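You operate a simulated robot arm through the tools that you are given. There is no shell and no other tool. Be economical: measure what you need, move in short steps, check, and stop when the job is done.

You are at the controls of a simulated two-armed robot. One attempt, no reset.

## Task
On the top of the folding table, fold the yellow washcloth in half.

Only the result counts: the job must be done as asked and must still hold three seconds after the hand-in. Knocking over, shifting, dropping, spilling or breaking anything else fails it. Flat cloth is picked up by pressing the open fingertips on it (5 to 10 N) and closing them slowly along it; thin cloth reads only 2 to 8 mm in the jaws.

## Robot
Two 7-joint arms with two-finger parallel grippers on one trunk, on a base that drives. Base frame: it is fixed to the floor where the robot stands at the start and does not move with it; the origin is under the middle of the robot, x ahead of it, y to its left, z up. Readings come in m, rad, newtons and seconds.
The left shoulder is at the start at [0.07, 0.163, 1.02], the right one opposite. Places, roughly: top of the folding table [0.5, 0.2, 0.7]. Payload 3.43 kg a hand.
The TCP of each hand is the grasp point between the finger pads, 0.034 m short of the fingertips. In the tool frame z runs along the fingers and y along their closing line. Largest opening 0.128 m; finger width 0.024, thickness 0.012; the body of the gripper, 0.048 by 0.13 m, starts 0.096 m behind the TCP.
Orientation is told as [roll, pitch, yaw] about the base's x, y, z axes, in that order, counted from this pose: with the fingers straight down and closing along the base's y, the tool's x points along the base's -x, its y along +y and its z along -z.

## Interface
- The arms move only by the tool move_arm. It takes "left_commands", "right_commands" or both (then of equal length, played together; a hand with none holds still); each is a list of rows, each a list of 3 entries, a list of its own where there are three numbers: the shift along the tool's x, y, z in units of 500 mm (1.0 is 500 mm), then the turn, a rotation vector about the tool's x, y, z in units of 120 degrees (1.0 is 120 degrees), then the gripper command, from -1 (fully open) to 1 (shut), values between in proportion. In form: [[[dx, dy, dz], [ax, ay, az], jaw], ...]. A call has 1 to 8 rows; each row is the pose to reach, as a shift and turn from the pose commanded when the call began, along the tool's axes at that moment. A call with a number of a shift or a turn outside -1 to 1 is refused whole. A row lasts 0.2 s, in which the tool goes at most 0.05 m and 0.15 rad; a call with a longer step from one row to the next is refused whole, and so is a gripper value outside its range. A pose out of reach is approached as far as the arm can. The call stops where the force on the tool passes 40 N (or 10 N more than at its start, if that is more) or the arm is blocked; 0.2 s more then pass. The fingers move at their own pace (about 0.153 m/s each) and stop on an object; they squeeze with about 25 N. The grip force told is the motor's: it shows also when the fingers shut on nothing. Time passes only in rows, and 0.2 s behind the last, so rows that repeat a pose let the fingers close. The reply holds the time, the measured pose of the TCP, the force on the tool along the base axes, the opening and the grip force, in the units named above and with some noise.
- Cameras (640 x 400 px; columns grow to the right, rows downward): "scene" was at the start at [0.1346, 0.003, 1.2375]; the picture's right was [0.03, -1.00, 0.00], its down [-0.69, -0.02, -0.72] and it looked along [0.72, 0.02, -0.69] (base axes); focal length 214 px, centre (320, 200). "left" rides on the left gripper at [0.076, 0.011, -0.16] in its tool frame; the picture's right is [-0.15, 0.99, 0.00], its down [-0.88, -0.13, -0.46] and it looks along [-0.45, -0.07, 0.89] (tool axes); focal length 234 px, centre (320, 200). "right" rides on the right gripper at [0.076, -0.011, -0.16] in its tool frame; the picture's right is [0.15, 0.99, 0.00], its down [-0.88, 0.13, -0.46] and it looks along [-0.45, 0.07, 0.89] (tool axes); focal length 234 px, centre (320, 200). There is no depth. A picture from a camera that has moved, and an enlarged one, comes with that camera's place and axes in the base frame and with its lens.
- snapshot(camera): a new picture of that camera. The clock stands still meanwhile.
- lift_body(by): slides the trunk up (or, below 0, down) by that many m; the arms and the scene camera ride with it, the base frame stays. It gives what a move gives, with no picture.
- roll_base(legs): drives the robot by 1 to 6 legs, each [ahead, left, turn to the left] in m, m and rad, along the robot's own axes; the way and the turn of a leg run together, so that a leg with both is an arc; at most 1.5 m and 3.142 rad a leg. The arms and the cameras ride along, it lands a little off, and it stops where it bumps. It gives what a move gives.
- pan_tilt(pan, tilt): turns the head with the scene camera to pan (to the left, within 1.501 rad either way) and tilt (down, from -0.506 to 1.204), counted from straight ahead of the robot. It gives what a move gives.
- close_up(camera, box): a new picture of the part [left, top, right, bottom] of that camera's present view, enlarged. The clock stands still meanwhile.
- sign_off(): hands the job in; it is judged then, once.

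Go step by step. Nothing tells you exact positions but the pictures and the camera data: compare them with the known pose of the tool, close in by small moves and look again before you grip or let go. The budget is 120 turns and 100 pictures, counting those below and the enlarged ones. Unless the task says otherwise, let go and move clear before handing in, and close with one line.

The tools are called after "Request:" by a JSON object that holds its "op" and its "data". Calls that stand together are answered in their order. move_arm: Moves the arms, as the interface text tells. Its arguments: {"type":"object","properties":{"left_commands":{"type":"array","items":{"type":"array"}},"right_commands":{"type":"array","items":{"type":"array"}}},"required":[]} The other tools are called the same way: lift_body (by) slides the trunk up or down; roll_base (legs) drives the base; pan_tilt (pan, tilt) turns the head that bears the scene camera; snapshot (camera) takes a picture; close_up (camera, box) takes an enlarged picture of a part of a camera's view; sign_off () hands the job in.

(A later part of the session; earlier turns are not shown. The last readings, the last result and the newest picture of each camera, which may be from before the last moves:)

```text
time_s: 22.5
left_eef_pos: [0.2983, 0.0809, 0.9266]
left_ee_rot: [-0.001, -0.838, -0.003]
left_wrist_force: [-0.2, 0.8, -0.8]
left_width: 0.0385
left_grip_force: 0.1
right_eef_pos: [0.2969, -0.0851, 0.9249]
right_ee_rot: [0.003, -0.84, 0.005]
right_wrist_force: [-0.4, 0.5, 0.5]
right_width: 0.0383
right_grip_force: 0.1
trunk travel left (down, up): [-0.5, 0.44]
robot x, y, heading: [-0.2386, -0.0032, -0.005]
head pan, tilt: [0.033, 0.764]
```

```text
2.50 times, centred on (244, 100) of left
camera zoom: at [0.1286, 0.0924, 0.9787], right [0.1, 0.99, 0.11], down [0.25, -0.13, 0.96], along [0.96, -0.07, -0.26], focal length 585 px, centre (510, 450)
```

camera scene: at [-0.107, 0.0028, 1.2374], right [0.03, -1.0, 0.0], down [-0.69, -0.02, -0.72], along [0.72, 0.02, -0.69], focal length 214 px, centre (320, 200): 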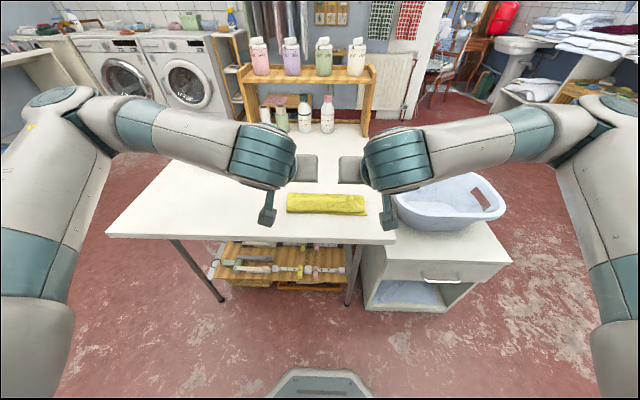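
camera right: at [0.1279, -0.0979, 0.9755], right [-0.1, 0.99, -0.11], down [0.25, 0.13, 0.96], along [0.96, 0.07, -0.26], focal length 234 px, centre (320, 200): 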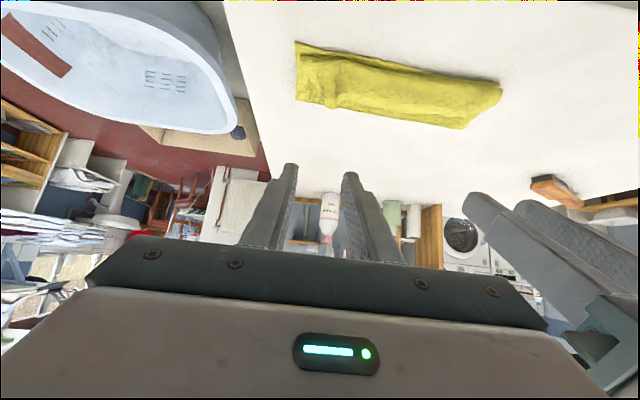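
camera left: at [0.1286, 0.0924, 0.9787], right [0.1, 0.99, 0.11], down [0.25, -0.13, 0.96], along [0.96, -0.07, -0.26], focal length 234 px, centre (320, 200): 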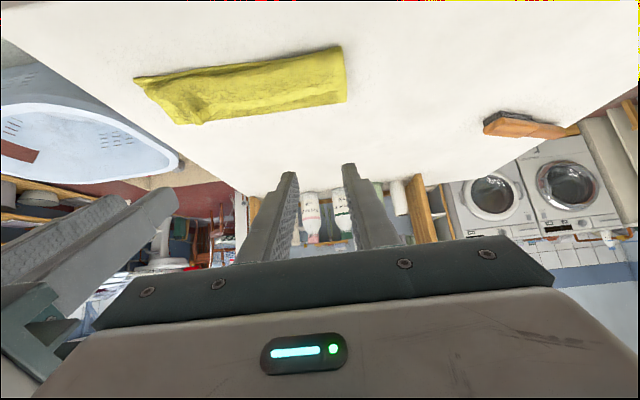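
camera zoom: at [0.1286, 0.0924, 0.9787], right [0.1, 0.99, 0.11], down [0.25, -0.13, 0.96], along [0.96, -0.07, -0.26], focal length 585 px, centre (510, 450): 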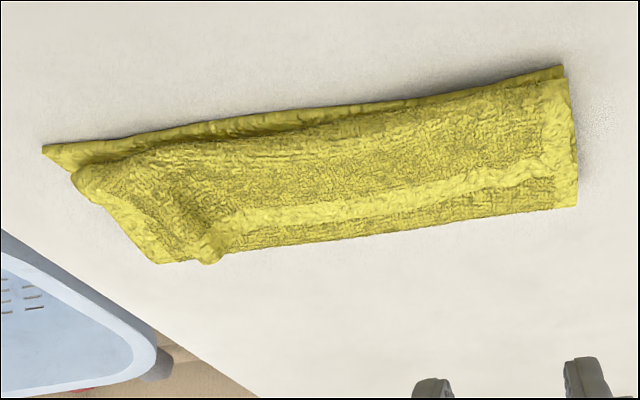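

The cloth is folded, but the far hem rolled back on top: the light band at x≈0.395. The folded depth is only about 9 cm, so I'll straighten the hands and re-grip that hem right at its edge to lay it out properly.

Request:
{"op": "move_arm", "data": {"left_commands": [[[-0.017, 0.003, 0.029], [0, 0.067, 0], 0.4], [[-0.035, 0.006, 0.058], [0, 0.133, 0], 0.4], [[-0.052, 0.009, 0.087], [0, 0.2, 0], 0.4], [[-0.069, 0.012, 0.117], [0, 0.267, 0], 0.4], [[-0.087, 0.016, 0.146], [0, 0.333, 0], 0.4], [[-0.104, 0.02, 0.175], [0, 0.4, 0], 0.4], [[-0.104, 0.02, 0.175], [0, 0.4, 0], 0.4]], "right_commands": [[[-0.017, -0.003, 0.029], [0, 0.067, 0], 0.4], [[-0.035, -0.006, 0.058], [0, 0.133, 0], 0.4], [[-0.052, -0.009, 0.087], [0, 0.2, 0], 0.4], [[-0.069, -0.012, 0.117], [0, 0.267, 0], 0.4], [[-0.087, -0.016, 0.146], [0, 0.333, 0], 0.4], [[-0.104, -0.02, 0.175], [0, 0.4, 0], 0.4], [[-0.104, -0.02, 0.175], [0, 0.4, 0], 0.4]]}}

Request:
{"op": "close_up", "data": {"camera": "left", "box": [116, 0, 436, 200]}}

Request:
{"op": "close_up", "data": {"camera": "right", "box": [200, 0, 520, 200]}}

Request:
{"op": "close_up", "data": {"camera": "scene", "box": [270, 180, 382, 250]}}

```text
time_s: 24.1
left_eef_pos: [0.3976, 0.0909, 0.9041]
left_ee_rot: [-0.003, -0.002, -0.006]
left_wrist_force: [0.1, -0.2, -0.4]
left_width: 0.0383
left_grip_force: 0.1
right_eef_pos: [0.397, -0.0964, 0.9041]
right_ee_rot: [0.001, 0.002, 0.006]
right_wrist_force: [-0.2, 0.2, 0.8]
right_width: 0.0383
right_grip_force: 0.0
trunk travel left (down, up): [-0.5, 0.44]
robot x, y, heading: [-0.242, -0.0013, -0.005]
head pan, tilt: [0.033, 0.764]
```

```text
2.00 times, centred on (276, 100) of left
camera zoom: at [0.3229, 0.1031, 1.0655], right [0.15, 0.99, 0.0], down [0.88, -0.13, 0.46], along [0.45, -0.07, -0.89], focal length 468 px, centre (408, 400)
```

zoom: 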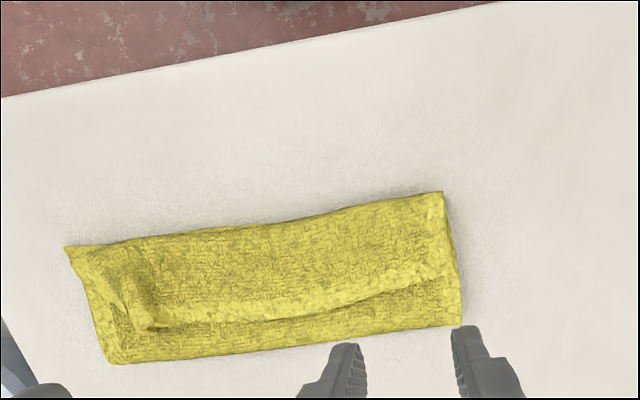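

```text
2.00 times, centred on (360, 100) of right
camera zoom: at [0.3206, -0.1086, 1.0647], right [-0.15, 0.99, 0.0], down [0.88, 0.13, 0.46], along [0.45, 0.07, -0.89], focal length 468 px, centre (240, 400)
```

zoom: 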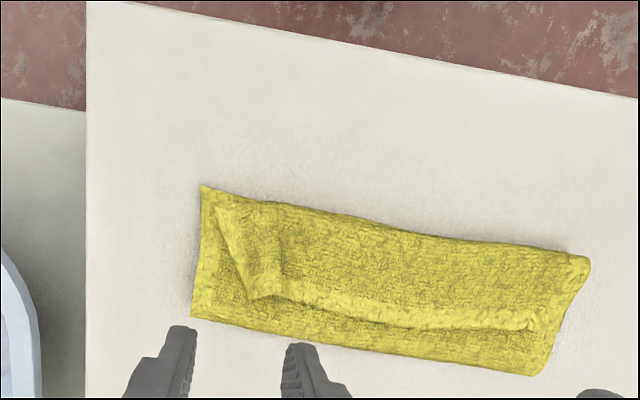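

```text
5.71 times, centred on (326, 215) of scene
camera zoom: at [-0.1073, 0.0027, 1.2377], right [0.03, -1.0, 0.0], down [-0.69, -0.02, -0.72], along [0.72, 0.02, -0.69], focal length 1226 px, centre (286, 114)
```

zoom: 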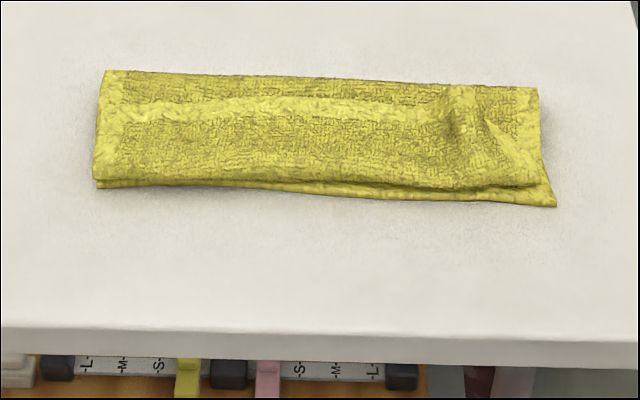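

It's now clear the free hem lies on top at x≈0.40, facing away from me. I'll pinch it at both ends: left at y≈0.095, right at y≈-0.077 over the existing ridge.

Request:
{"op": "move_arm", "data": {"left_commands": [[[0.007, 0.008, 0.05], [0, 0, 0], 0.47], [[0.007, 0.008, 0.12], [0, 0, 0], 0.47], [[0.007, 0.008, 0.18], [0, 0, 0], 0.47], [[0.007, 0.008, 0.2], [0, 0, 0], 0.47]], "right_commands": [[[0.01, 0.038, 0.05], [0, 0, 0], 0.22], [[0.01, 0.038, 0.12], [0, 0, 0], 0.22], [[0.01, 0.038, 0.18], [0, 0, 0], 0.22], [[0.01, 0.038, 0.2], [0, 0, 0], 0.22]]}}

Request:
{"op": "close_up", "data": {"camera": "left", "box": [116, 0, 436, 200]}}

Request:
{"op": "close_up", "data": {"camera": "right", "box": [200, 50, 520, 250]}}

```text
time_s: 25.1
left_eef_pos: [0.3939, 0.094, 0.8049]
left_ee_rot: [-0.001, 0.0, -0.002]
left_wrist_force: [0.4, -0.9, 0.3]
left_width: 0.0339
left_grip_force: 0.0
right_eef_pos: [0.3926, -0.0747, 0.8039]
right_ee_rot: [0.0, -0.002, 0.006]
right_wrist_force: [-1.3, -0.3, 0.3]
right_width: 0.0499
right_grip_force: 0.1
trunk travel left (down, up): [-0.5, 0.44]
robot x, y, heading: [-0.2422, 0.0006, -0.005]
head pan, tilt: [0.033, 0.764]
```

```text
2.00 times, centred on (276, 100) of left
camera zoom: at [0.3189, 0.1063, 0.9659], right [0.15, 0.99, 0.0], down [0.88, -0.13, 0.46], along [0.45, -0.07, -0.89], focal length 468 px, centre (408, 400)
```

zoom: 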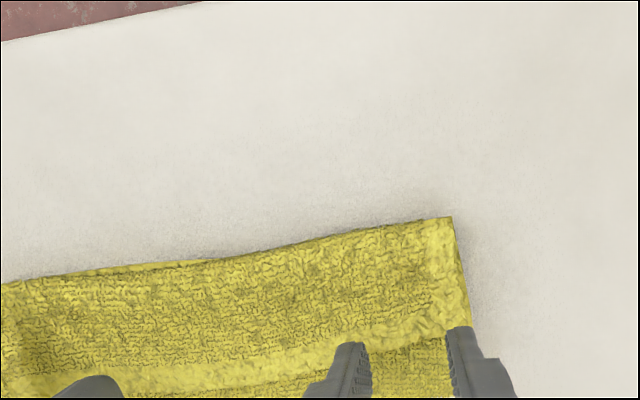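

```text
2.00 times, centred on (360, 150) of right
camera zoom: at [0.317, -0.0884, 0.9638], right [-0.15, 0.99, 0.0], down [0.88, 0.13, 0.46], along [0.45, 0.07, -0.89], focal length 468 px, centre (240, 300)
```

zoom: 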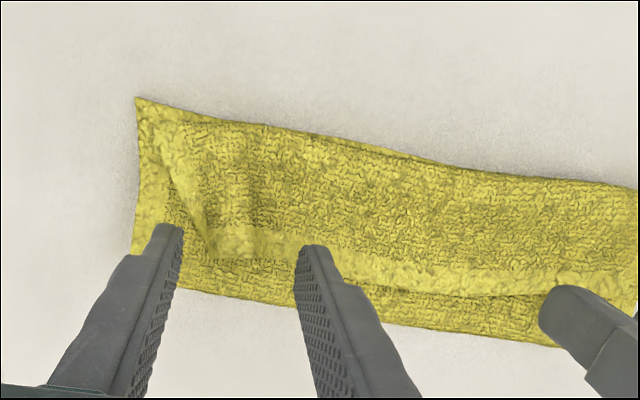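

The fingers straddle the hem and ridge correctly. Descending to contact.

Request:
{"op": "move_arm", "data": {"left_commands": [[[-0.002, 0, 0.012], [0, 0, 0], 0.47], [[-0.002, 0, 0.02], [0, 0, 0], 0.47], [[-0.002, 0, 0.026], [0, 0, 0], 0.47], [[-0.002, 0, 0.032], [0, 0, 0], 0.47]], "right_commands": [[[0, -0.006, 0.012], [0, 0, 0], 0.22], [[0, -0.006, 0.02], [0, 0, 0], 0.22], [[0, -0.006, 0.026], [0, 0, 0], 0.22], [[0, -0.006, 0.032], [0, 0, 0], 0.22]]}}

```text
time_s: 26.1
left_eef_pos: [0.3963, 0.0946, 0.7892]
left_ee_rot: [0.001, -0.001, -0.005]
left_wrist_force: [-0.6, -0.7, 0.7]
left_width: 0.0338
left_grip_force: 0.1
right_eef_pos: [0.3925, -0.0809, 0.7887]
right_ee_rot: [0.003, -0.003, 0.006]
right_wrist_force: [0.5, 0.8, 0.9]
right_width: 0.0498
right_grip_force: 0.0
trunk travel left (down, up): [-0.5, 0.44]
robot x, y, heading: [-0.2429, 0.0004, -0.002]
head pan, tilt: [0.033, 0.764]
```

Request:
{"op": "move_arm", "data": {"left_commands": [[[0, 0, 0.004], [0, 0, 0], 0.47], [[0, 0, 0.008], [0, 0, 0], 0.47]], "right_commands": [[[0, 0, 0.004], [0, 0, 0], 0.22], [[0, 0, 0.008], [0, 0, 0], 0.22]]}}

```text
time_s: 26.7
left_eef_pos: [0.3972, 0.0942, 0.7854]
left_ee_rot: [0.0, -0.001, -0.003]
left_wrist_force: [0.3, 0.0, 0.5]
left_width: 0.0337
left_grip_force: 0.0
right_eef_pos: [0.3929, -0.0805, 0.7834]
right_ee_rot: [0.002, -0.001, 0.003]
right_wrist_force: [0.4, -0.9, 3.1]
right_width: 0.0501
right_grip_force: 0.4
trunk travel left (down, up): [-0.5, 0.44]
robot x, y, heading: [-0.242, -0.0016, -0.005]
head pan, tilt: [0.033, 0.764]
```

Request:
{"op": "move_arm", "data": {"left_commands": [[[0, 0, 0.003], [0, 0, 0], 0.47], [[0, 0, 0.006], [0, 0, 0], 0.47]], "right_commands": [[[0, 0, 0.001], [0, 0, 0], 0.22], [[0, 0, 0.002], [0, 0, 0], 0.22]]}}

```text
time_s: 27.3
left_eef_pos: [0.3971, 0.0942, 0.7838]
left_ee_rot: [-0.002, 0.0, -0.004]
left_wrist_force: [0.3, 1.1, 5.6]
left_width: 0.0338
left_grip_force: 0.1
right_eef_pos: [0.3928, -0.0798, 0.7829]
right_ee_rot: [0.001, -0.003, 0.005]
right_wrist_force: [-0.5, 0.3, 4.5]
right_width: 0.0504
right_grip_force: 0.5
trunk travel left (down, up): [-0.5, 0.44]
robot x, y, heading: [-0.2412, -0.0007, -0.004]
head pan, tilt: [0.033, 0.764]
```

Contact is about 5 N on each hand. Closing slowly, then a small lift to check what is held.

Request:
{"op": "move_arm", "data": {"left_commands": [[[0, 0, 0], [0, 0, 0], 0.56], [[0, 0, 0], [0, 0, 0], 0.65], [[0, 0, 0], [0, 0, 0], 0.75], [[0, 0, 0], [0, 0, 0], 0.85], [[0, 0, 0], [0, 0, 0], 0.95], [[0, 0, 0], [0, 0, 0], 1.0], [[0, 0, 0], [0, 0, 0], 1.0], [[0, 0, -0.05], [0, 0, 0], 1.0]], "right_commands": [[[0, 0, 0], [0, 0, 0], 0.35], [[0, 0, 0], [0, 0, 0], 0.5], [[0, 0, 0], [0, 0, 0], 0.65], [[0, 0, 0], [0, 0, 0], 0.8], [[0, 0, 0], [0, 0, 0], 0.95], [[0, 0, 0], [0, 0, 0], 1.0], [[0, 0, 0], [0, 0, 0], 1.0], [[0, 0, -0.05], [0, 0, 0], 1.0]]}}

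Request:
{"op": "close_up", "data": {"camera": "left", "box": [116, 20, 436, 220]}}

Request:
{"op": "close_up", "data": {"camera": "right", "box": [200, 50, 520, 250]}}

Request:
{"op": "close_up", "data": {"camera": "scene", "box": [270, 180, 382, 250]}}

```text
time_s: 29.1
left_eef_pos: [0.3957, 0.0937, 0.8081]
left_ee_rot: [-0.001, -0.002, -0.005]
left_wrist_force: [0.4, -14.4, -0.4]
left_width: 0.0042
left_grip_force: 25.2
right_eef_pos: [0.3943, -0.0809, 0.807]
right_ee_rot: [0.001, -0.002, 0.006]
right_wrist_force: [-0.1, 13.6, -0.4]
right_width: 0.0084
right_grip_force: 24.9
trunk travel left (down, up): [-0.5, 0.44]
robot x, y, heading: [-0.2409, -0.0033, -0.006]
head pan, tilt: [0.033, 0.764]
```

```text
2.00 times, centred on (276, 120) of left
camera zoom: at [0.3208, 0.1057, 0.9682], right [0.15, 0.99, 0.0], down [0.88, -0.13, 0.46], along [0.45, -0.07, -0.89], focal length 468 px, centre (408, 360)
```

zoom: 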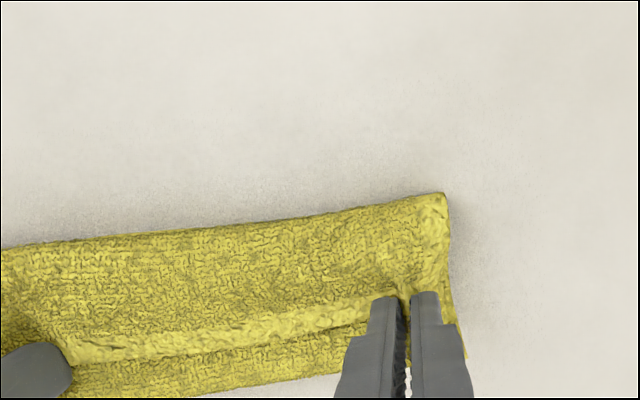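

```text
2.00 times, centred on (360, 150) of right
camera zoom: at [0.3173, -0.0945, 0.9678], right [-0.15, 0.99, 0.0], down [0.88, 0.13, 0.46], along [0.45, 0.07, -0.89], focal length 468 px, centre (240, 300)
```

zoom: 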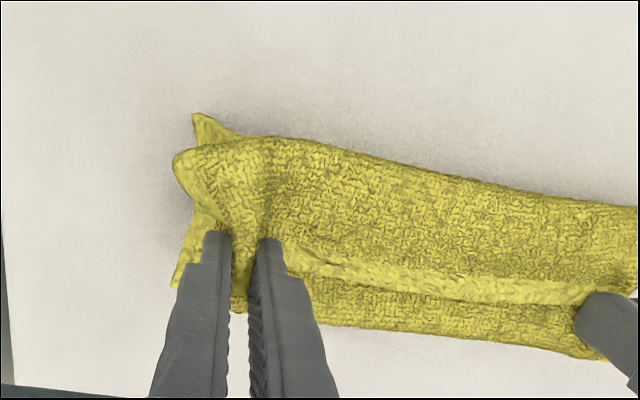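

```text
5.71 times, centred on (326, 215) of scene
camera zoom: at [-0.1072, 0.0027, 1.2374], right [0.03, -1.0, 0.0], down [-0.69, -0.02, -0.72], along [0.72, 0.02, -0.69], focal length 1226 px, centre (286, 114)
```

zoom: 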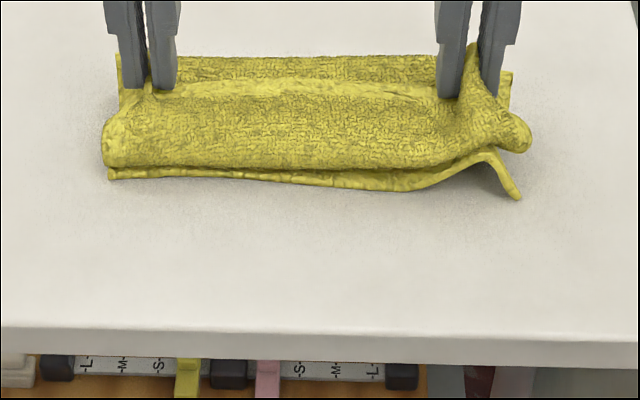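

The left hand holds just the top flap, but the right pinched the lower layers too. I'll set the right hand down, open it, and try again more shallowly.

Request:
{"op": "move_arm", "data": {"right_commands": [[[0, 0, 0.03], [0, 0, 0], 1.0], [[0, 0, 0.045], [0, 0, 0], 0.8], [[0, 0, 0.045], [0, 0, 0], 0.5], [[0, 0, 0.045], [0, 0, 0], 0.22], [[0, 0, 0.045], [0, 0, 0], 0.0], [[0, 0, 0], [0, 0, 0], 0.0], [[0, 0, -0.05], [0, 0, 0], 0.0]]}}

Request:
{"op": "close_up", "data": {"camera": "right", "box": [200, 50, 520, 250]}}

Request:
{"op": "close_up", "data": {"camera": "scene", "box": [270, 180, 382, 250]}}

```text
time_s: 30.7
left_eef_pos: [0.3967, 0.0936, 0.8062]
left_ee_rot: [-0.001, -0.001, -0.004]
left_wrist_force: [0.2, -0.7, -0.6]
left_width: 0.0037
left_grip_force: 25.6
right_eef_pos: [0.3928, -0.0793, 0.8325]
right_ee_rot: [0.0, -0.001, 0.004]
right_wrist_force: [0.9, 0.0, 0.2]
right_width: 0.064
right_grip_force: 0.1
trunk travel left (down, up): [-0.5, 0.44]
robot x, y, heading: [-0.2372, -0.0009, -0.004]
head pan, tilt: [0.033, 0.764]
```

```text
2.00 times, centred on (360, 150) of right
camera zoom: at [0.3157, -0.0915, 0.993], right [-0.15, 0.99, 0.0], down [0.88, 0.13, 0.46], along [0.45, 0.07, -0.89], focal length 468 px, centre (240, 300)
```

zoom: 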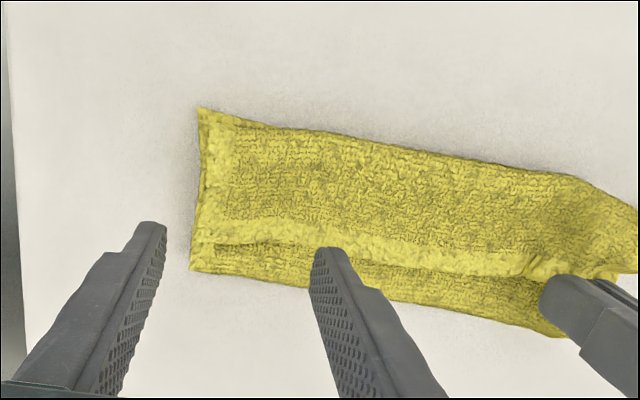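

```text
5.71 times, centred on (326, 215) of scene
camera zoom: at [-0.1063, 0.0028, 1.2375], right [0.03, -1.0, 0.0], down [-0.69, -0.02, -0.72], along [0.72, 0.02, -0.69], focal length 1226 px, centre (286, 114)
```

zoom: 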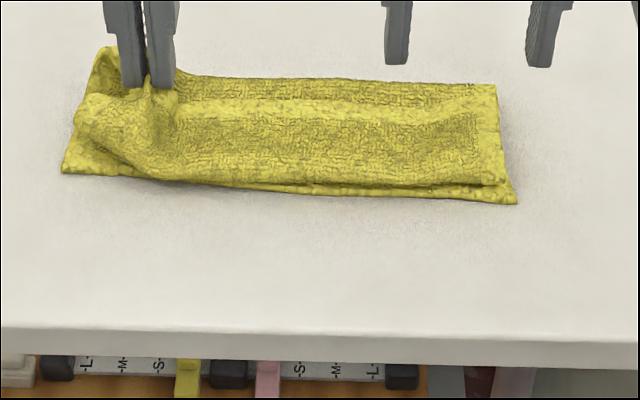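

The right side now lies flat with its hem at x≈0.396. I'll lift the left hand a bit more to see which layers it holds.

Request:
{"op": "move_arm", "data": {"left_commands": [[[0, 0, -0.04], [0, 0, 0], 1.0], [[0, 0, -0.08], [0, 0, 0], 1.0]]}}

Request:
{"op": "close_up", "data": {"camera": "scene", "box": [270, 180, 382, 250]}}

Request:
{"op": "close_up", "data": {"camera": "right", "box": [320, 50, 640, 250]}}

```text
time_s: 31.3
left_eef_pos: [0.3963, 0.0922, 0.8483]
left_ee_rot: [0.001, -0.001, -0.003]
left_wrist_force: [0.2, 0.1, 1.0]
left_width: 0.0038
left_grip_force: 24.6
right_eef_pos: [0.392, -0.0791, 0.833]
right_ee_rot: [0.002, -0.003, 0.005]
right_wrist_force: [-0.3, 1.1, 0.4]
right_width: 0.0638
right_grip_force: 0.1
trunk travel left (down, up): [-0.5, 0.44]
robot x, y, heading: [-0.242, 0.0011, -0.002]
head pan, tilt: [0.033, 0.764]
```

```text
5.71 times, centred on (326, 215) of scene
camera zoom: at [-0.1061, 0.0026, 1.2375], right [0.03, -1.0, 0.0], down [-0.69, -0.02, -0.72], along [0.72, 0.02, -0.69], focal length 1226 px, centre (286, 114)
```

zoom: 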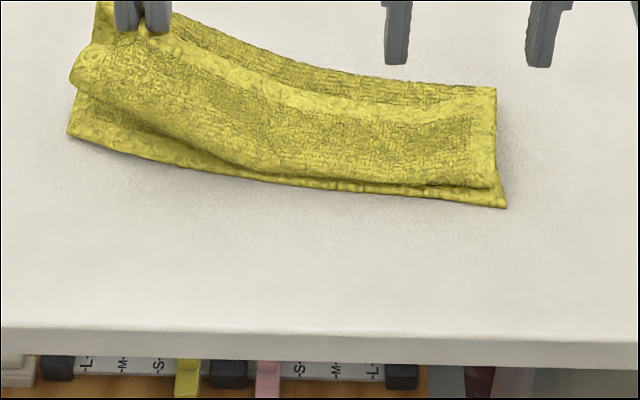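

```text
2.00 times, centred on (480, 150) of right
camera zoom: at [0.3158, -0.0917, 0.9929], right [-0.15, 0.99, 0.0], down [0.88, 0.13, 0.46], along [0.45, 0.07, -0.89], focal length 468 px, centre (0, 300)
```

zoom: 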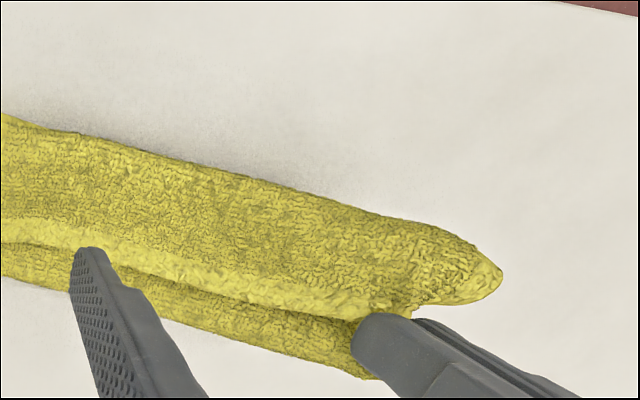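

It isn't clear whether the lower layers are held or only following along. I'll lift a little further and look again.

Request:
{"op": "move_arm", "data": {"left_commands": [[[0, 0, -0.05], [0, 0, 0], 1.0], [[0, 0, -0.1], [0, 0, 0], 1.0]], "right_commands": [[[0, -0.05, -0.05], [0, 0, 0], 0.0], [[0, -0.1, -0.1], [0, 0, 0], 0.0]]}}

Request:
{"op": "close_up", "data": {"camera": "scene", "box": [254, 160, 398, 250]}}

Request:
{"op": "close_up", "data": {"camera": "right", "box": [320, 50, 640, 250]}}

Request:
{"op": "snapshot", "data": {"camera": "left"}}

```text
time_s: 31.9
left_eef_pos: [0.3963, 0.0949, 0.8985]
left_ee_rot: [-0.001, -0.002, -0.003]
left_wrist_force: [0.1, -0.6, 0.6]
left_width: 0.0038
left_grip_force: 24.8
right_eef_pos: [0.393, -0.1284, 0.8849]
right_ee_rot: [0.0, -0.001, 0.006]
right_wrist_force: [-0.3, -0.6, -0.7]
right_width: 0.0642
right_grip_force: 0.1
trunk travel left (down, up): [-0.5, 0.44]
robot x, y, heading: [-0.243, 0.0001, -0.006]
head pan, tilt: [0.033, 0.764]
```

```text
4.44 times, centred on (326, 205) of scene
camera zoom: at [-0.1067, 0.0023, 1.2375], right [0.03, -1.0, 0.0], down [-0.69, -0.02, -0.72], along [0.72, 0.02, -0.69], focal length 953 px, centre (293, 178)
```

zoom: 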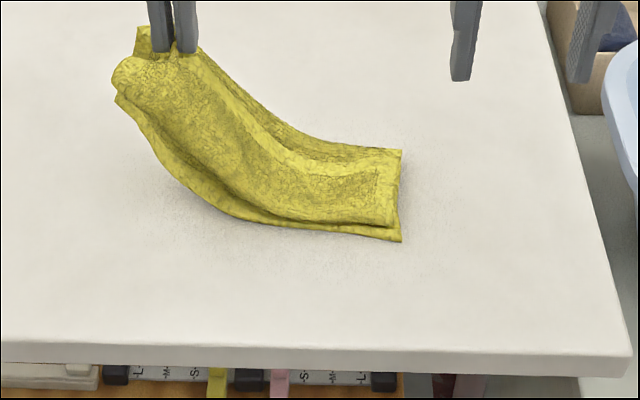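

```text
2.00 times, centred on (480, 150) of right
camera zoom: at [0.316, -0.1418, 1.0439], right [-0.15, 0.99, 0.0], down [0.88, 0.13, 0.46], along [0.45, 0.07, -0.89], focal length 468 px, centre (0, 300)
```

zoom: 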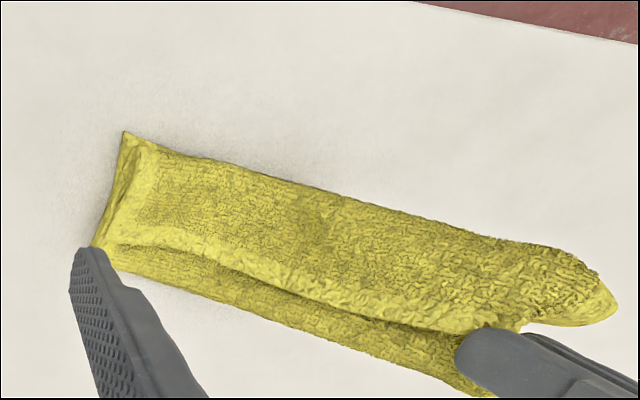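

```text
51 pictures are left
camera left: at [0.3214, 0.1063, 1.0599], right [0.15, 0.99, 0.0], down [0.88, -0.13, 0.46], along [0.45, -0.07, -0.89], focal length 234 px, centre (320, 200)
```

left: 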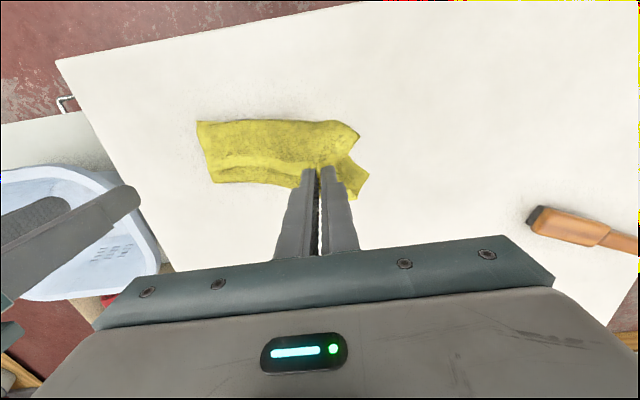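

The left hand holds all three layers, because pinching the stack gathers everything. New plan: set it down, pinch the two-layer far fold behind the hem, and lift so the flap hangs loose. Then I'll lay it back down with the hem pointing toward me.

Request:
{"op": "move_arm", "data": {"left_commands": [[[0, 0, 0.05], [0, 0, 0], 1.0], [[0, 0, 0.11], [0, 0, 0], 1.0], [[0, 0, 0.17], [0, 0, 0], 1.0], [[0, 0, 0.22], [0, 0, 0], 1.0], [[0, 0, 0.22], [0, 0, 0], 0.6], [[0, 0, 0.22], [0, 0, 0], 0.3], [[0, 0, 0.15], [0, 0, 0], 0.3], [[0, 0, 0.08], [0, 0, 0], 0.3]]}}

Request:
{"op": "close_up", "data": {"camera": "scene", "box": [270, 180, 382, 250]}}

Request:
{"op": "snapshot", "data": {"camera": "right"}}

Request:
{"op": "snapshot", "data": {"camera": "left"}}

```text
time_s: 33.7
left_eef_pos: [0.3965, 0.0902, 0.8562]
left_ee_rot: [-0.001, -0.001, -0.004]
left_wrist_force: [-0.5, -0.6, -0.6]
left_width: 0.0448
left_grip_force: 0.0
right_eef_pos: [0.3923, -0.1276, 0.883]
right_ee_rot: [0.002, -0.003, 0.004]
right_wrist_force: [0.5, 0.4, -0.6]
right_width: 0.0638
right_grip_force: 0.0
trunk travel left (down, up): [-0.5, 0.44]
robot x, y, heading: [-0.2388, -0.0015, 0.001]
head pan, tilt: [0.033, 0.764]
```

```text
5.71 times, centred on (326, 215) of scene
camera zoom: at [-0.1067, 0.0025, 1.2375], right [0.03, -1.0, 0.0], down [-0.69, -0.02, -0.72], along [0.72, 0.02, -0.69], focal length 1226 px, centre (286, 114)
```

zoom: 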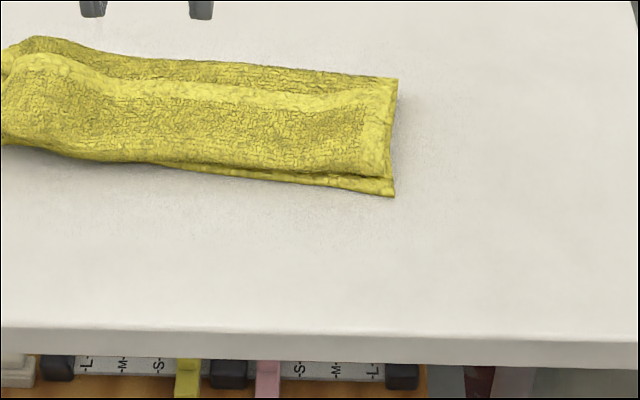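

```text
49 pictures are left
camera right: at [0.316, -0.1414, 1.0438], right [-0.15, 0.99, 0.0], down [0.88, 0.13, 0.46], along [0.45, 0.07, -0.89], focal length 234 px, centre (320, 200)
```

right: 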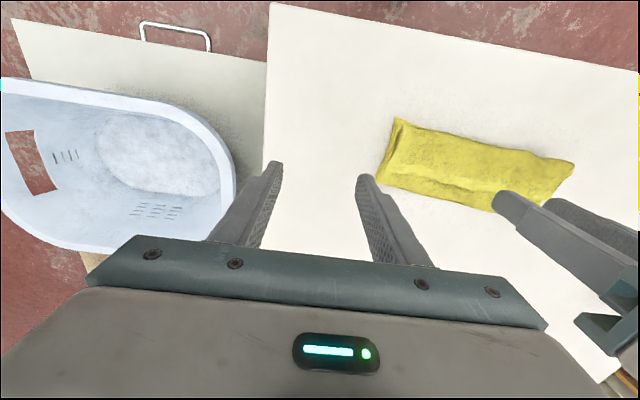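

```text
48 pictures are left
camera left: at [0.3222, 0.1029, 1.0176], right [0.15, 0.99, 0.0], down [0.88, -0.13, 0.46], along [0.45, -0.07, -0.89], focal length 234 px, centre (320, 200)
```

left: 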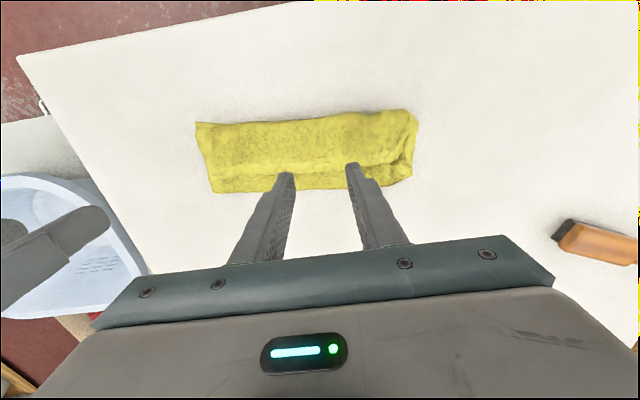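

The cloth has shifted and now spans y≈-0.05 to 0.17, with the far fold at x≈0.437 (right) to 0.45 (left). I'm positioning both hands over the far fold, behind the hem.

Request:
{"op": "move_arm", "data": {"left_commands": [[[-0.03, 0.04, 0], [0, 0, 0], 0.47], [[-0.06, 0.08, 0], [0, 0, 0], 0.47], [[-0.089, 0.11, 0], [0, 0, 0], 0.47], [[-0.089, 0.11, 0.05], [0, 0, 0], 0.47], [[-0.089, 0.11, 0.1], [0, 0, 0], 0.47]], "right_commands": [[[-0.025, 0.07, 0], [0, 0, 0], 0.47], [[-0.05, 0.14, 0], [0, 0, 0], 0.47], [[-0.074, 0.205, 0], [0, 0, 0], 0.47], [[-0.074, 0.205, 0.08], [0, 0, 0], 0.47], [[-0.074, 0.205, 0.15], [0, 0, 0], 0.47]]}}

Request:
{"op": "close_up", "data": {"camera": "left", "box": [160, 50, 480, 250]}}

Request:
{"op": "close_up", "data": {"camera": "right", "box": [160, 50, 480, 250]}}

```text
time_s: 34.9
left_eef_pos: [0.4422, 0.1474, 0.8066]
left_ee_rot: [-0.002, 0.0, -0.002]
left_wrist_force: [0.6, -0.6, -0.2]
left_width: 0.0338
left_grip_force: 0.0
right_eef_pos: [0.4305, -0.0267, 0.8072]
right_ee_rot: [0.0, -0.001, 0.006]
right_wrist_force: [0.1, -0.1, -0.2]
right_width: 0.0338
right_grip_force: 0.0
trunk travel left (down, up): [-0.5, 0.44]
robot x, y, heading: [-0.2429, 0.0026, 0.001]
head pan, tilt: [0.033, 0.764]
```

```text
2.00 times, centred on (320, 150) of left
camera zoom: at [0.367, 0.1591, 0.9687], right [0.15, 0.99, 0.0], down [0.88, -0.13, 0.46], along [0.45, -0.07, -0.89], focal length 468 px, centre (320, 300)
```

zoom: 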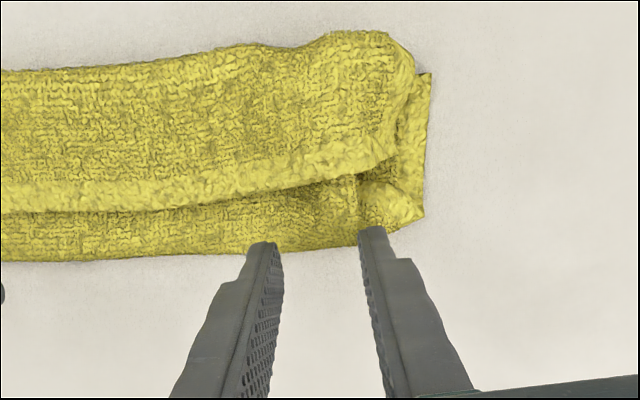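

```text
2.00 times, centred on (320, 150) of right
camera zoom: at [0.355, -0.0392, 0.9673], right [-0.15, 0.99, 0.0], down [0.88, 0.13, 0.46], along [0.45, 0.07, -0.89], focal length 468 px, centre (320, 300)
```

zoom: 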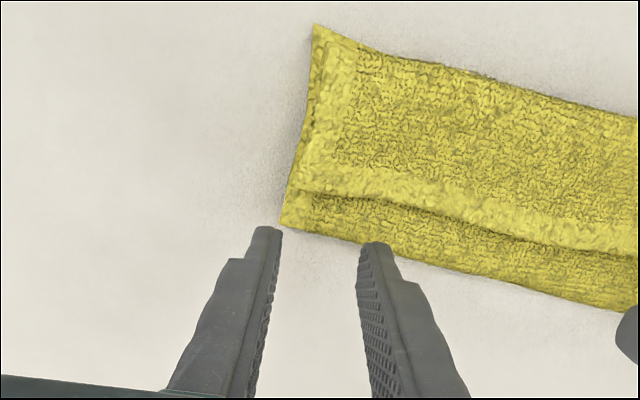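

The view is clear: the fold is at x=0.447 under the left hand and 0.429 under the right, with the hem at about 0.41. Adjusting slightly and descending.

Request:
{"op": "move_arm", "data": {"left_commands": [[[0.004, 0, 0.02], [0, 0, 0], 0.5], [[0.004, 0, 0.036], [0, 0, 0], 0.5], [[0.004, 0, 0.044], [0, 0, 0], 0.5], [[0.004, 0, 0.05], [0, 0, 0], 0.5]], "right_commands": [[[0.019, 0.018, 0.02], [0, 0, 0], 0.58], [[0.019, 0.018, 0.036], [0, 0, 0], 0.58], [[0.019, 0.018, 0.044], [0, 0, 0], 0.58], [[0.019, 0.018, 0.05], [0, 0, 0], 0.58]]}}

```text
time_s: 35.9
left_eef_pos: [0.4381, 0.1477, 0.7821]
left_ee_rot: [-0.002, -0.001, -0.003]
left_wrist_force: [0.1, 0.8, 3.9]
left_width: 0.0325
left_grip_force: 0.3
right_eef_pos: [0.4216, -0.0178, 0.7838]
right_ee_rot: [0.001, -0.003, 0.004]
right_wrist_force: [1.1, 0.0, 0.3]
right_width: 0.027
right_grip_force: 0.0
trunk travel left (down, up): [-0.5, 0.44]
robot x, y, heading: [-0.2405, 0.0006, -0.003]
head pan, tilt: [0.033, 0.764]
```

Request:
{"op": "move_arm", "data": {"left_commands": [[[0, 0, 0.002], [0, 0, 0], 0.5], [[0, 0, 0.004], [0, 0, 0], 0.5]], "right_commands": [[[0, 0, 0.005], [0, 0, 0], 0.58], [[0, 0, 0.009], [0, 0, 0], 0.58]]}}

```text
time_s: 36.5
left_eef_pos: [0.4374, 0.1481, 0.7799]
left_ee_rot: [0.002, -0.003, -0.006]
left_wrist_force: [1.0, -1.2, 5.5]
left_width: 0.0318
left_grip_force: 0.0
right_eef_pos: [0.4216, -0.0177, 0.7795]
right_ee_rot: [0.002, -0.002, 0.004]
right_wrist_force: [0.5, 0.9, 7.1]
right_width: 0.0266
right_grip_force: 0.0
trunk travel left (down, up): [-0.5, 0.44]
robot x, y, heading: [-0.2403, 0.0021, -0.001]
head pan, tilt: [0.033, 0.764]
```

Pressure is good on both hands. Closing, then lifting to let the flap hang.

Request:
{"op": "move_arm", "data": {"left_commands": [[[0, 0, 0.001], [0, 0, 0], 0.6], [[0, 0, 0.001], [0, 0, 0], 0.7], [[0, 0, 0.001], [0, 0, 0], 0.8], [[0, 0, 0.001], [0, 0, 0], 0.9], [[0, 0, 0.001], [0, 0, 0], 1.0], [[0, 0, 0.001], [0, 0, 0], 1.0], [[0, 0, 0.001], [0, 0, 0], 1.0]], "right_commands": [[[0, 0, 0], [0, 0, 0], 0.65], [[0, 0, 0], [0, 0, 0], 0.75], [[0, 0, 0], [0, 0, 0], 0.85], [[0, 0, 0], [0, 0, 0], 0.95], [[0, 0, 0], [0, 0, 0], 1.0], [[0, 0, 0], [0, 0, 0], 1.0], [[0, 0, 0], [0, 0, 0], 1.0]]}}

Request:
{"op": "move_arm", "data": {"left_commands": [[[0, -0.005, -0.08], [0, 0, 0], 1], [[0, -0.01, -0.16], [0, 0, 0], 1], [[0, -0.01, -0.24], [0, 0, 0], 1], [[0, -0.01, -0.32], [0, 0, 0], 1], [[0, -0.01, -0.36], [0, 0, 0], 1], [[0, -0.01, -0.36], [0, 0, 0], 1]], "right_commands": [[[0, 0, -0.08], [0, 0, 0], 1], [[0, 0, -0.16], [0, 0, 0], 1], [[0, 0, -0.24], [0, 0, 0], 1], [[0, 0, -0.32], [0, 0, 0], 1], [[0, 0, -0.36], [0, 0, 0], 1], [[0, 0, -0.36], [0, 0, 0], 1]]}}

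Request:
{"op": "snapshot", "data": {"camera": "scene"}}

Request:
{"op": "snapshot", "data": {"camera": "right"}}

```text
time_s: 38.1
left_eef_pos: [0.4376, 0.1477, 0.7815]
left_ee_rot: [0.001, -0.001, -0.006]
left_wrist_force: [-0.5, -3.1, 7.4]
left_width: 0.0039
left_grip_force: 24.8
right_eef_pos: [0.4211, -0.0189, 0.7812]
right_ee_rot: [0.003, -0.004, 0.006]
right_wrist_force: [1.5, 2.1, 9.1]
right_width: 0.0059
right_grip_force: 25.3
trunk travel left (down, up): [-0.5, 0.44]
robot x, y, heading: [-0.2408, -0.001, -0.003]
head pan, tilt: [0.033, 0.764]
```

```text
time_s: 39.5
left_eef_pos: [0.4391, 0.1441, 0.9588]
left_ee_rot: [-0.001, -0.001, -0.002]
left_wrist_force: [0.5, 0.4, 0.6]
left_width: 0.0037
left_grip_force: 25.1
right_eef_pos: [0.4224, -0.0176, 0.9596]
right_ee_rot: [0.001, 0.001, 0.001]
right_wrist_force: [0.7, -0.1, -0.2]
right_width: 0.0054
right_grip_force: 24.9
trunk travel left (down, up): [-0.5, 0.44]
robot x, y, heading: [-0.2393, -0.0012, -0.005]
head pan, tilt: [0.033, 0.764]
```

```text
45 pictures are left
camera scene: at [-0.1057, 0.0027, 1.2374], right [0.03, -1.0, 0.0], down [-0.69, -0.02, -0.72], along [0.72, 0.02, -0.69], focal length 214 px, centre (320, 200)
```

scene: 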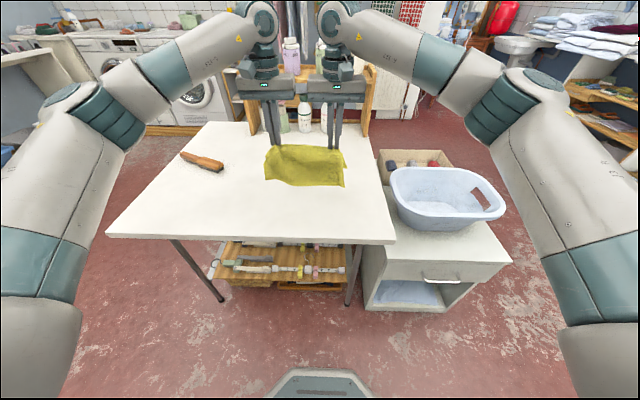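

```text
44 pictures are left
camera right: at [0.3463, -0.0308, 1.1201], right [-0.15, 0.99, 0.0], down [0.88, 0.13, 0.46], along [0.45, 0.07, -0.89], focal length 234 px, centre (320, 200)
```

right: 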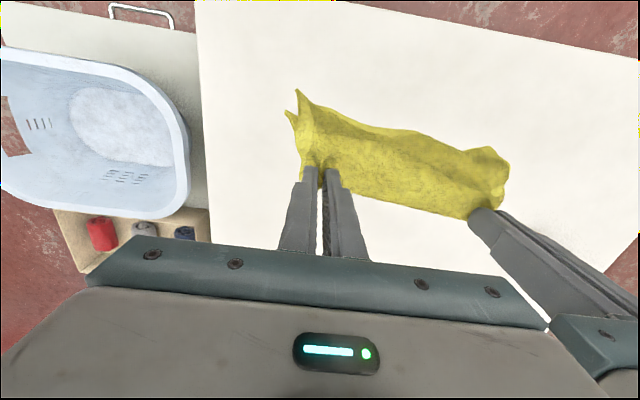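

Request:
{"op": "close_up", "data": {"camera": "scene", "box": [250, 125, 362, 195]}}

Request:
{"op": "close_up", "data": {"camera": "left", "box": [120, 50, 440, 250]}}

```text
5.71 times, centred on (306, 160) of scene
camera zoom: at [-0.1057, 0.0027, 1.2374], right [0.03, -1.0, 0.0], down [-0.69, -0.02, -0.72], along [0.72, 0.02, -0.69], focal length 1226 px, centre (400, 429)
```

zoom: 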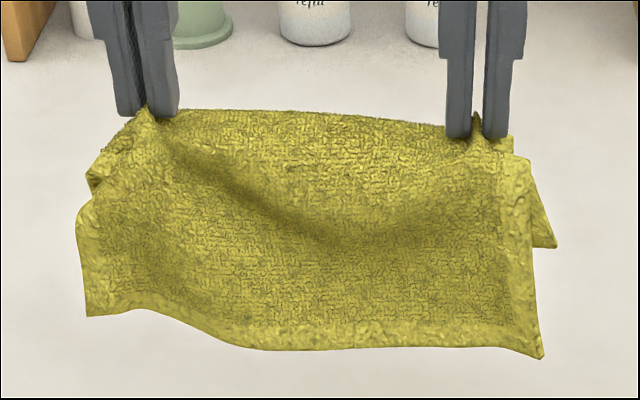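

```text
2.00 times, centred on (280, 150) of left
camera zoom: at [0.3641, 0.1563, 1.1194], right [0.15, 0.99, 0.0], down [0.88, -0.13, 0.46], along [0.45, -0.07, -0.89], focal length 468 px, centre (400, 300)
```

zoom: 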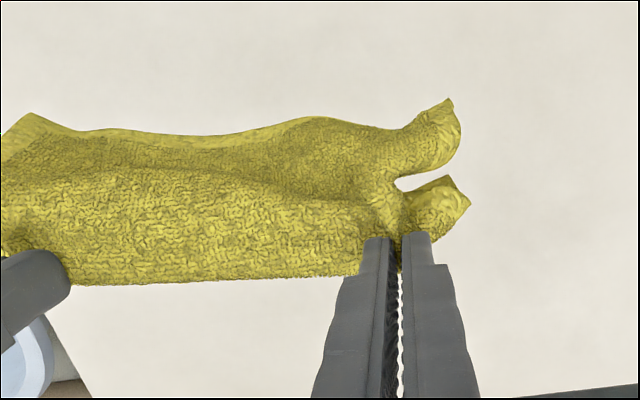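

The flap has unfurled and hangs correctly, with its hem toward me. I'll bring it a bit nearer and then lay it down with a forward drag so both layers trail toward me.

Request:
{"op": "move_arm", "data": {"left_commands": [[[0.048, 0.003, 0], [0, 0, 0], 1], [[0.096, 0.006, 0], [0, 0, 0], 1], [[0.144, 0.006, 0], [0, 0, 0], 1], [[0.192, 0.006, 0], [0, 0, 0], 1], [[0.192, 0.006, 0], [0, 0, 0], 1], [[0.192, 0.006, 0.05], [0, 0, 0], 1], [[0.192, 0.006, 0.08], [0, 0, 0], 1], [[0.192, 0.006, 0.08], [0, 0, 0], 1]], "right_commands": [[[0.04, 0, 0], [0, 0, 0], 1], [[0.08, 0, 0], [0, 0, 0], 1], [[0.12, 0, 0], [0, 0, 0], 1], [[0.16, 0, 0], [0, 0, 0], 1], [[0.16, 0, 0], [0, 0, 0], 1], [[0.16, 0, 0.05], [0, 0, 0], 1], [[0.16, 0, 0.08], [0, 0, 0], 1], [[0.16, 0, 0.08], [0, 0, 0], 1]]}}

Request:
{"op": "move_arm", "data": {"left_commands": [[[-0.035, 0, 0.04], [0, 0, 0], 1], [[-0.07, 0, 0.08], [0, 0, 0], 1], [[-0.105, 0, 0.12], [0, 0, 0], 1], [[-0.14, 0, 0.16], [0, 0, 0], 1], [[-0.175, 0, 0.195], [0, 0, 0], 1], [[-0.21, 0, 0.225], [0, 0, 0], 1], [[-0.245, 0, 0.25], [0, 0, 0], 1], [[-0.27, 0, 0.265], [0, 0, 0], 1]], "right_commands": [[[-0.035, 0, 0.04], [0, 0, 0], 1], [[-0.07, 0, 0.08], [0, 0, 0], 1], [[-0.105, 0, 0.12], [0, 0, 0], 1], [[-0.14, 0, 0.16], [0, 0, 0], 1], [[-0.175, 0, 0.195], [0, 0, 0], 1], [[-0.21, 0, 0.225], [0, 0, 0], 1], [[-0.245, 0, 0.25], [0, 0, 0], 1], [[-0.27, 0, 0.265], [0, 0, 0], 1]]}}

Request:
{"op": "close_up", "data": {"camera": "scene", "box": [240, 150, 368, 230]}}

Request:
{"op": "snapshot", "data": {"camera": "right"}}

Request:
{"op": "snapshot", "data": {"camera": "left"}}

```text
time_s: 41.3
left_eef_pos: [0.3429, 0.1462, 0.9187]
left_ee_rot: [-0.001, -0.003, -0.006]
left_wrist_force: [0.0, -0.8, 0.0]
left_width: 0.0034
left_grip_force: 24.7
right_eef_pos: [0.34, -0.0183, 0.917]
right_ee_rot: [0.002, -0.003, 0.005]
right_wrist_force: [0.1, 0.5, 0.7]
right_width: 0.0054
right_grip_force: 24.6
trunk travel left (down, up): [-0.5, 0.44]
robot x, y, heading: [-0.2382, -0.0011, -0.003]
head pan, tilt: [0.033, 0.764]
```

```text
time_s: 43.1
left_eef_pos: [0.4786, 0.1459, 0.7853]
left_ee_rot: [0.0, -0.002, -0.005]
left_wrist_force: [-0.3, -0.9, 0.4]
left_width: 0.004
left_grip_force: 25.2
right_eef_pos: [0.4758, -0.016, 0.7857]
right_ee_rot: [0.001, -0.002, 0.006]
right_wrist_force: [-0.4, 0.2, 0.2]
right_width: 0.0057
right_grip_force: 25.2
trunk travel left (down, up): [-0.5, 0.44]
robot x, y, heading: [-0.2392, 0.0021, 0.0]
head pan, tilt: [0.033, 0.764]
```

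```text
5.00 times, centred on (304, 190) of scene
camera zoom: at [-0.1057, 0.0029, 1.2375], right [0.03, -1.0, 0.0], down [-0.69, -0.02, -0.72], along [0.72, 0.02, -0.69], focal length 1072 px, centre (400, 250)
```

zoom: 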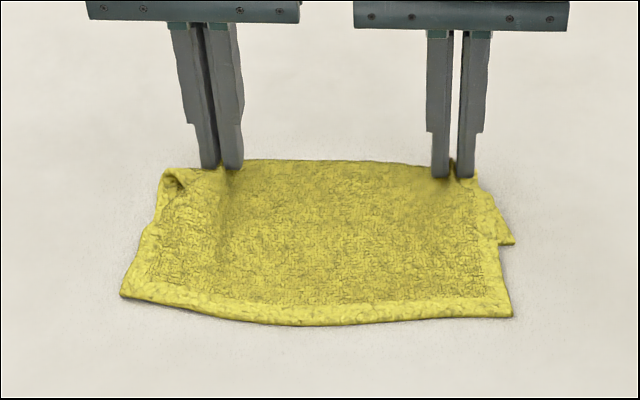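

```text
40 pictures are left
camera right: at [0.3991, -0.0287, 0.9455], right [-0.15, 0.99, 0.0], down [0.88, 0.13, 0.46], along [0.45, 0.07, -0.89], focal length 234 px, centre (320, 200)
```

right: 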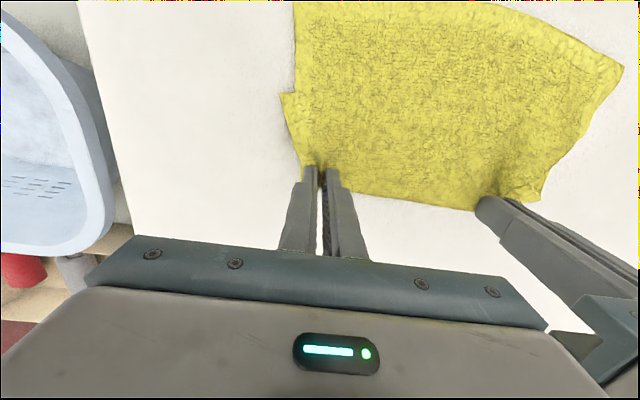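

```text
39 pictures are left
camera left: at [0.4032, 0.1579, 0.9469], right [0.15, 0.99, 0.0], down [0.88, -0.13, 0.46], along [0.45, -0.07, -0.89], focal length 234 px, centre (320, 200)
```

left: 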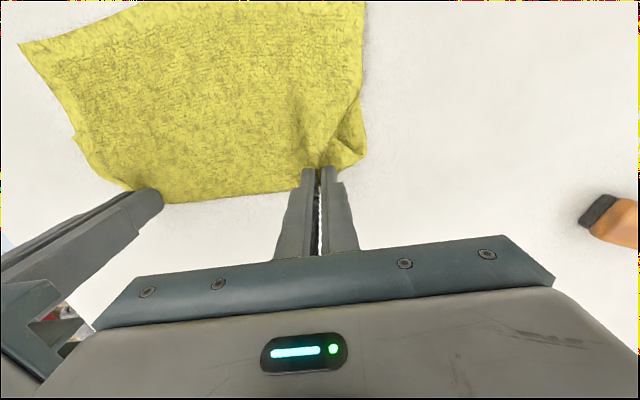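

Success: the cloth now lies as an offset fold, with its fold at x≈0.495, top hem at x≈0.35 and bottom hem at x≈0.417. I'll release here, then take the single-layer top hem and shift it onto the bottom hem.

Request:
{"op": "move_arm", "data": {"left_commands": [[[0, 0, 0.008], [0, 0, 0], 0.9], [[0, 0, 0.008], [0, 0, 0], 0.7], [[0, 0, 0.008], [0, 0, 0], 0.5], [[0, 0, 0.008], [0, 0, 0], 0.4], [[0, 0, -0.06], [0, 0, 0], 0.4], [[0, 0, -0.14], [0, 0, 0], 0.4], [[0.06, 0, -0.2], [0, 0, 0], 0.4], [[0.14, 0, -0.2], [0, 0, 0], 0.4]], "right_commands": [[[0, 0, 0.008], [0, 0, 0], 0.9], [[0, 0, 0.008], [0, 0, 0], 0.7], [[0, 0, 0.008], [0, 0, 0], 0.5], [[0, 0, 0.008], [0, 0, 0], 0.4], [[0, 0, -0.06], [0, 0, 0], 0.4], [[0, 0, -0.14], [0, 0, 0], 0.4], [[0.06, 0, -0.2], [0, 0, 0], 0.4], [[0.14, 0, -0.2], [0, 0, 0], 0.4]]}}

Request:
{"op": "close_up", "data": {"camera": "scene", "box": [240, 150, 368, 230]}}

Request:
{"op": "snapshot", "data": {"camera": "right"}}

Request:
{"op": "snapshot", "data": {"camera": "left"}}

```text
time_s: 44.9
left_eef_pos: [0.4096, 0.1452, 0.8861]
left_ee_rot: [-0.001, -0.002, -0.004]
left_wrist_force: [-0.2, -0.5, 0.0]
left_width: 0.0384
left_grip_force: 0.0
right_eef_pos: [0.4028, -0.0163, 0.8852]
right_ee_rot: [0.002, -0.002, 0.006]
right_wrist_force: [0.0, 0.0, 0.7]
right_width: 0.0386
right_grip_force: 0.1
trunk travel left (down, up): [-0.5, 0.44]
robot x, y, heading: [-0.2401, 0.0022, -0.003]
head pan, tilt: [0.033, 0.764]
```

```text
5.00 times, centred on (304, 190) of scene
camera zoom: at [-0.1065, 0.0029, 1.2376], right [0.03, -1.0, 0.0], down [-0.69, -0.02, -0.72], along [0.72, 0.02, -0.69], focal length 1072 px, centre (400, 250)
```

zoom: 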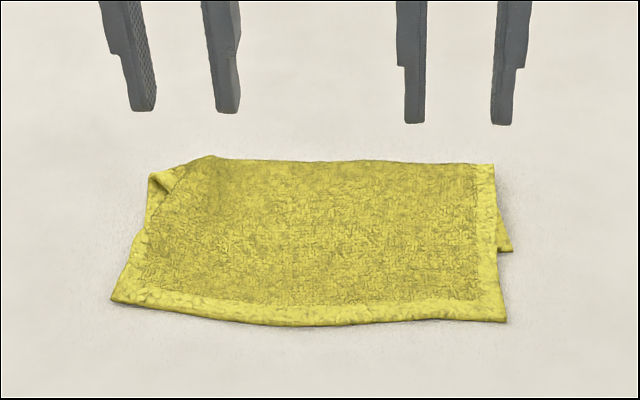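

```text
37 pictures are left
camera right: at [0.3274, -0.0283, 1.0459], right [-0.15, 0.99, 0.0], down [0.88, 0.13, 0.46], along [0.45, 0.07, -0.89], focal length 234 px, centre (320, 200)
```

right: 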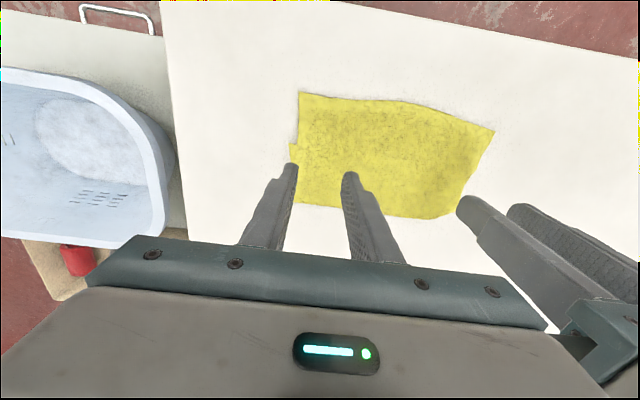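

```text
36 pictures are left
camera left: at [0.334, 0.1579, 1.0473], right [0.15, 0.99, 0.0], down [0.88, -0.13, 0.46], along [0.45, -0.07, -0.89], focal length 234 px, centre (320, 200)
```

left: 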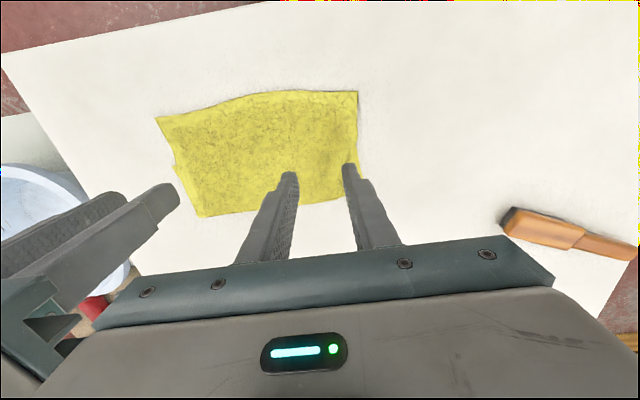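

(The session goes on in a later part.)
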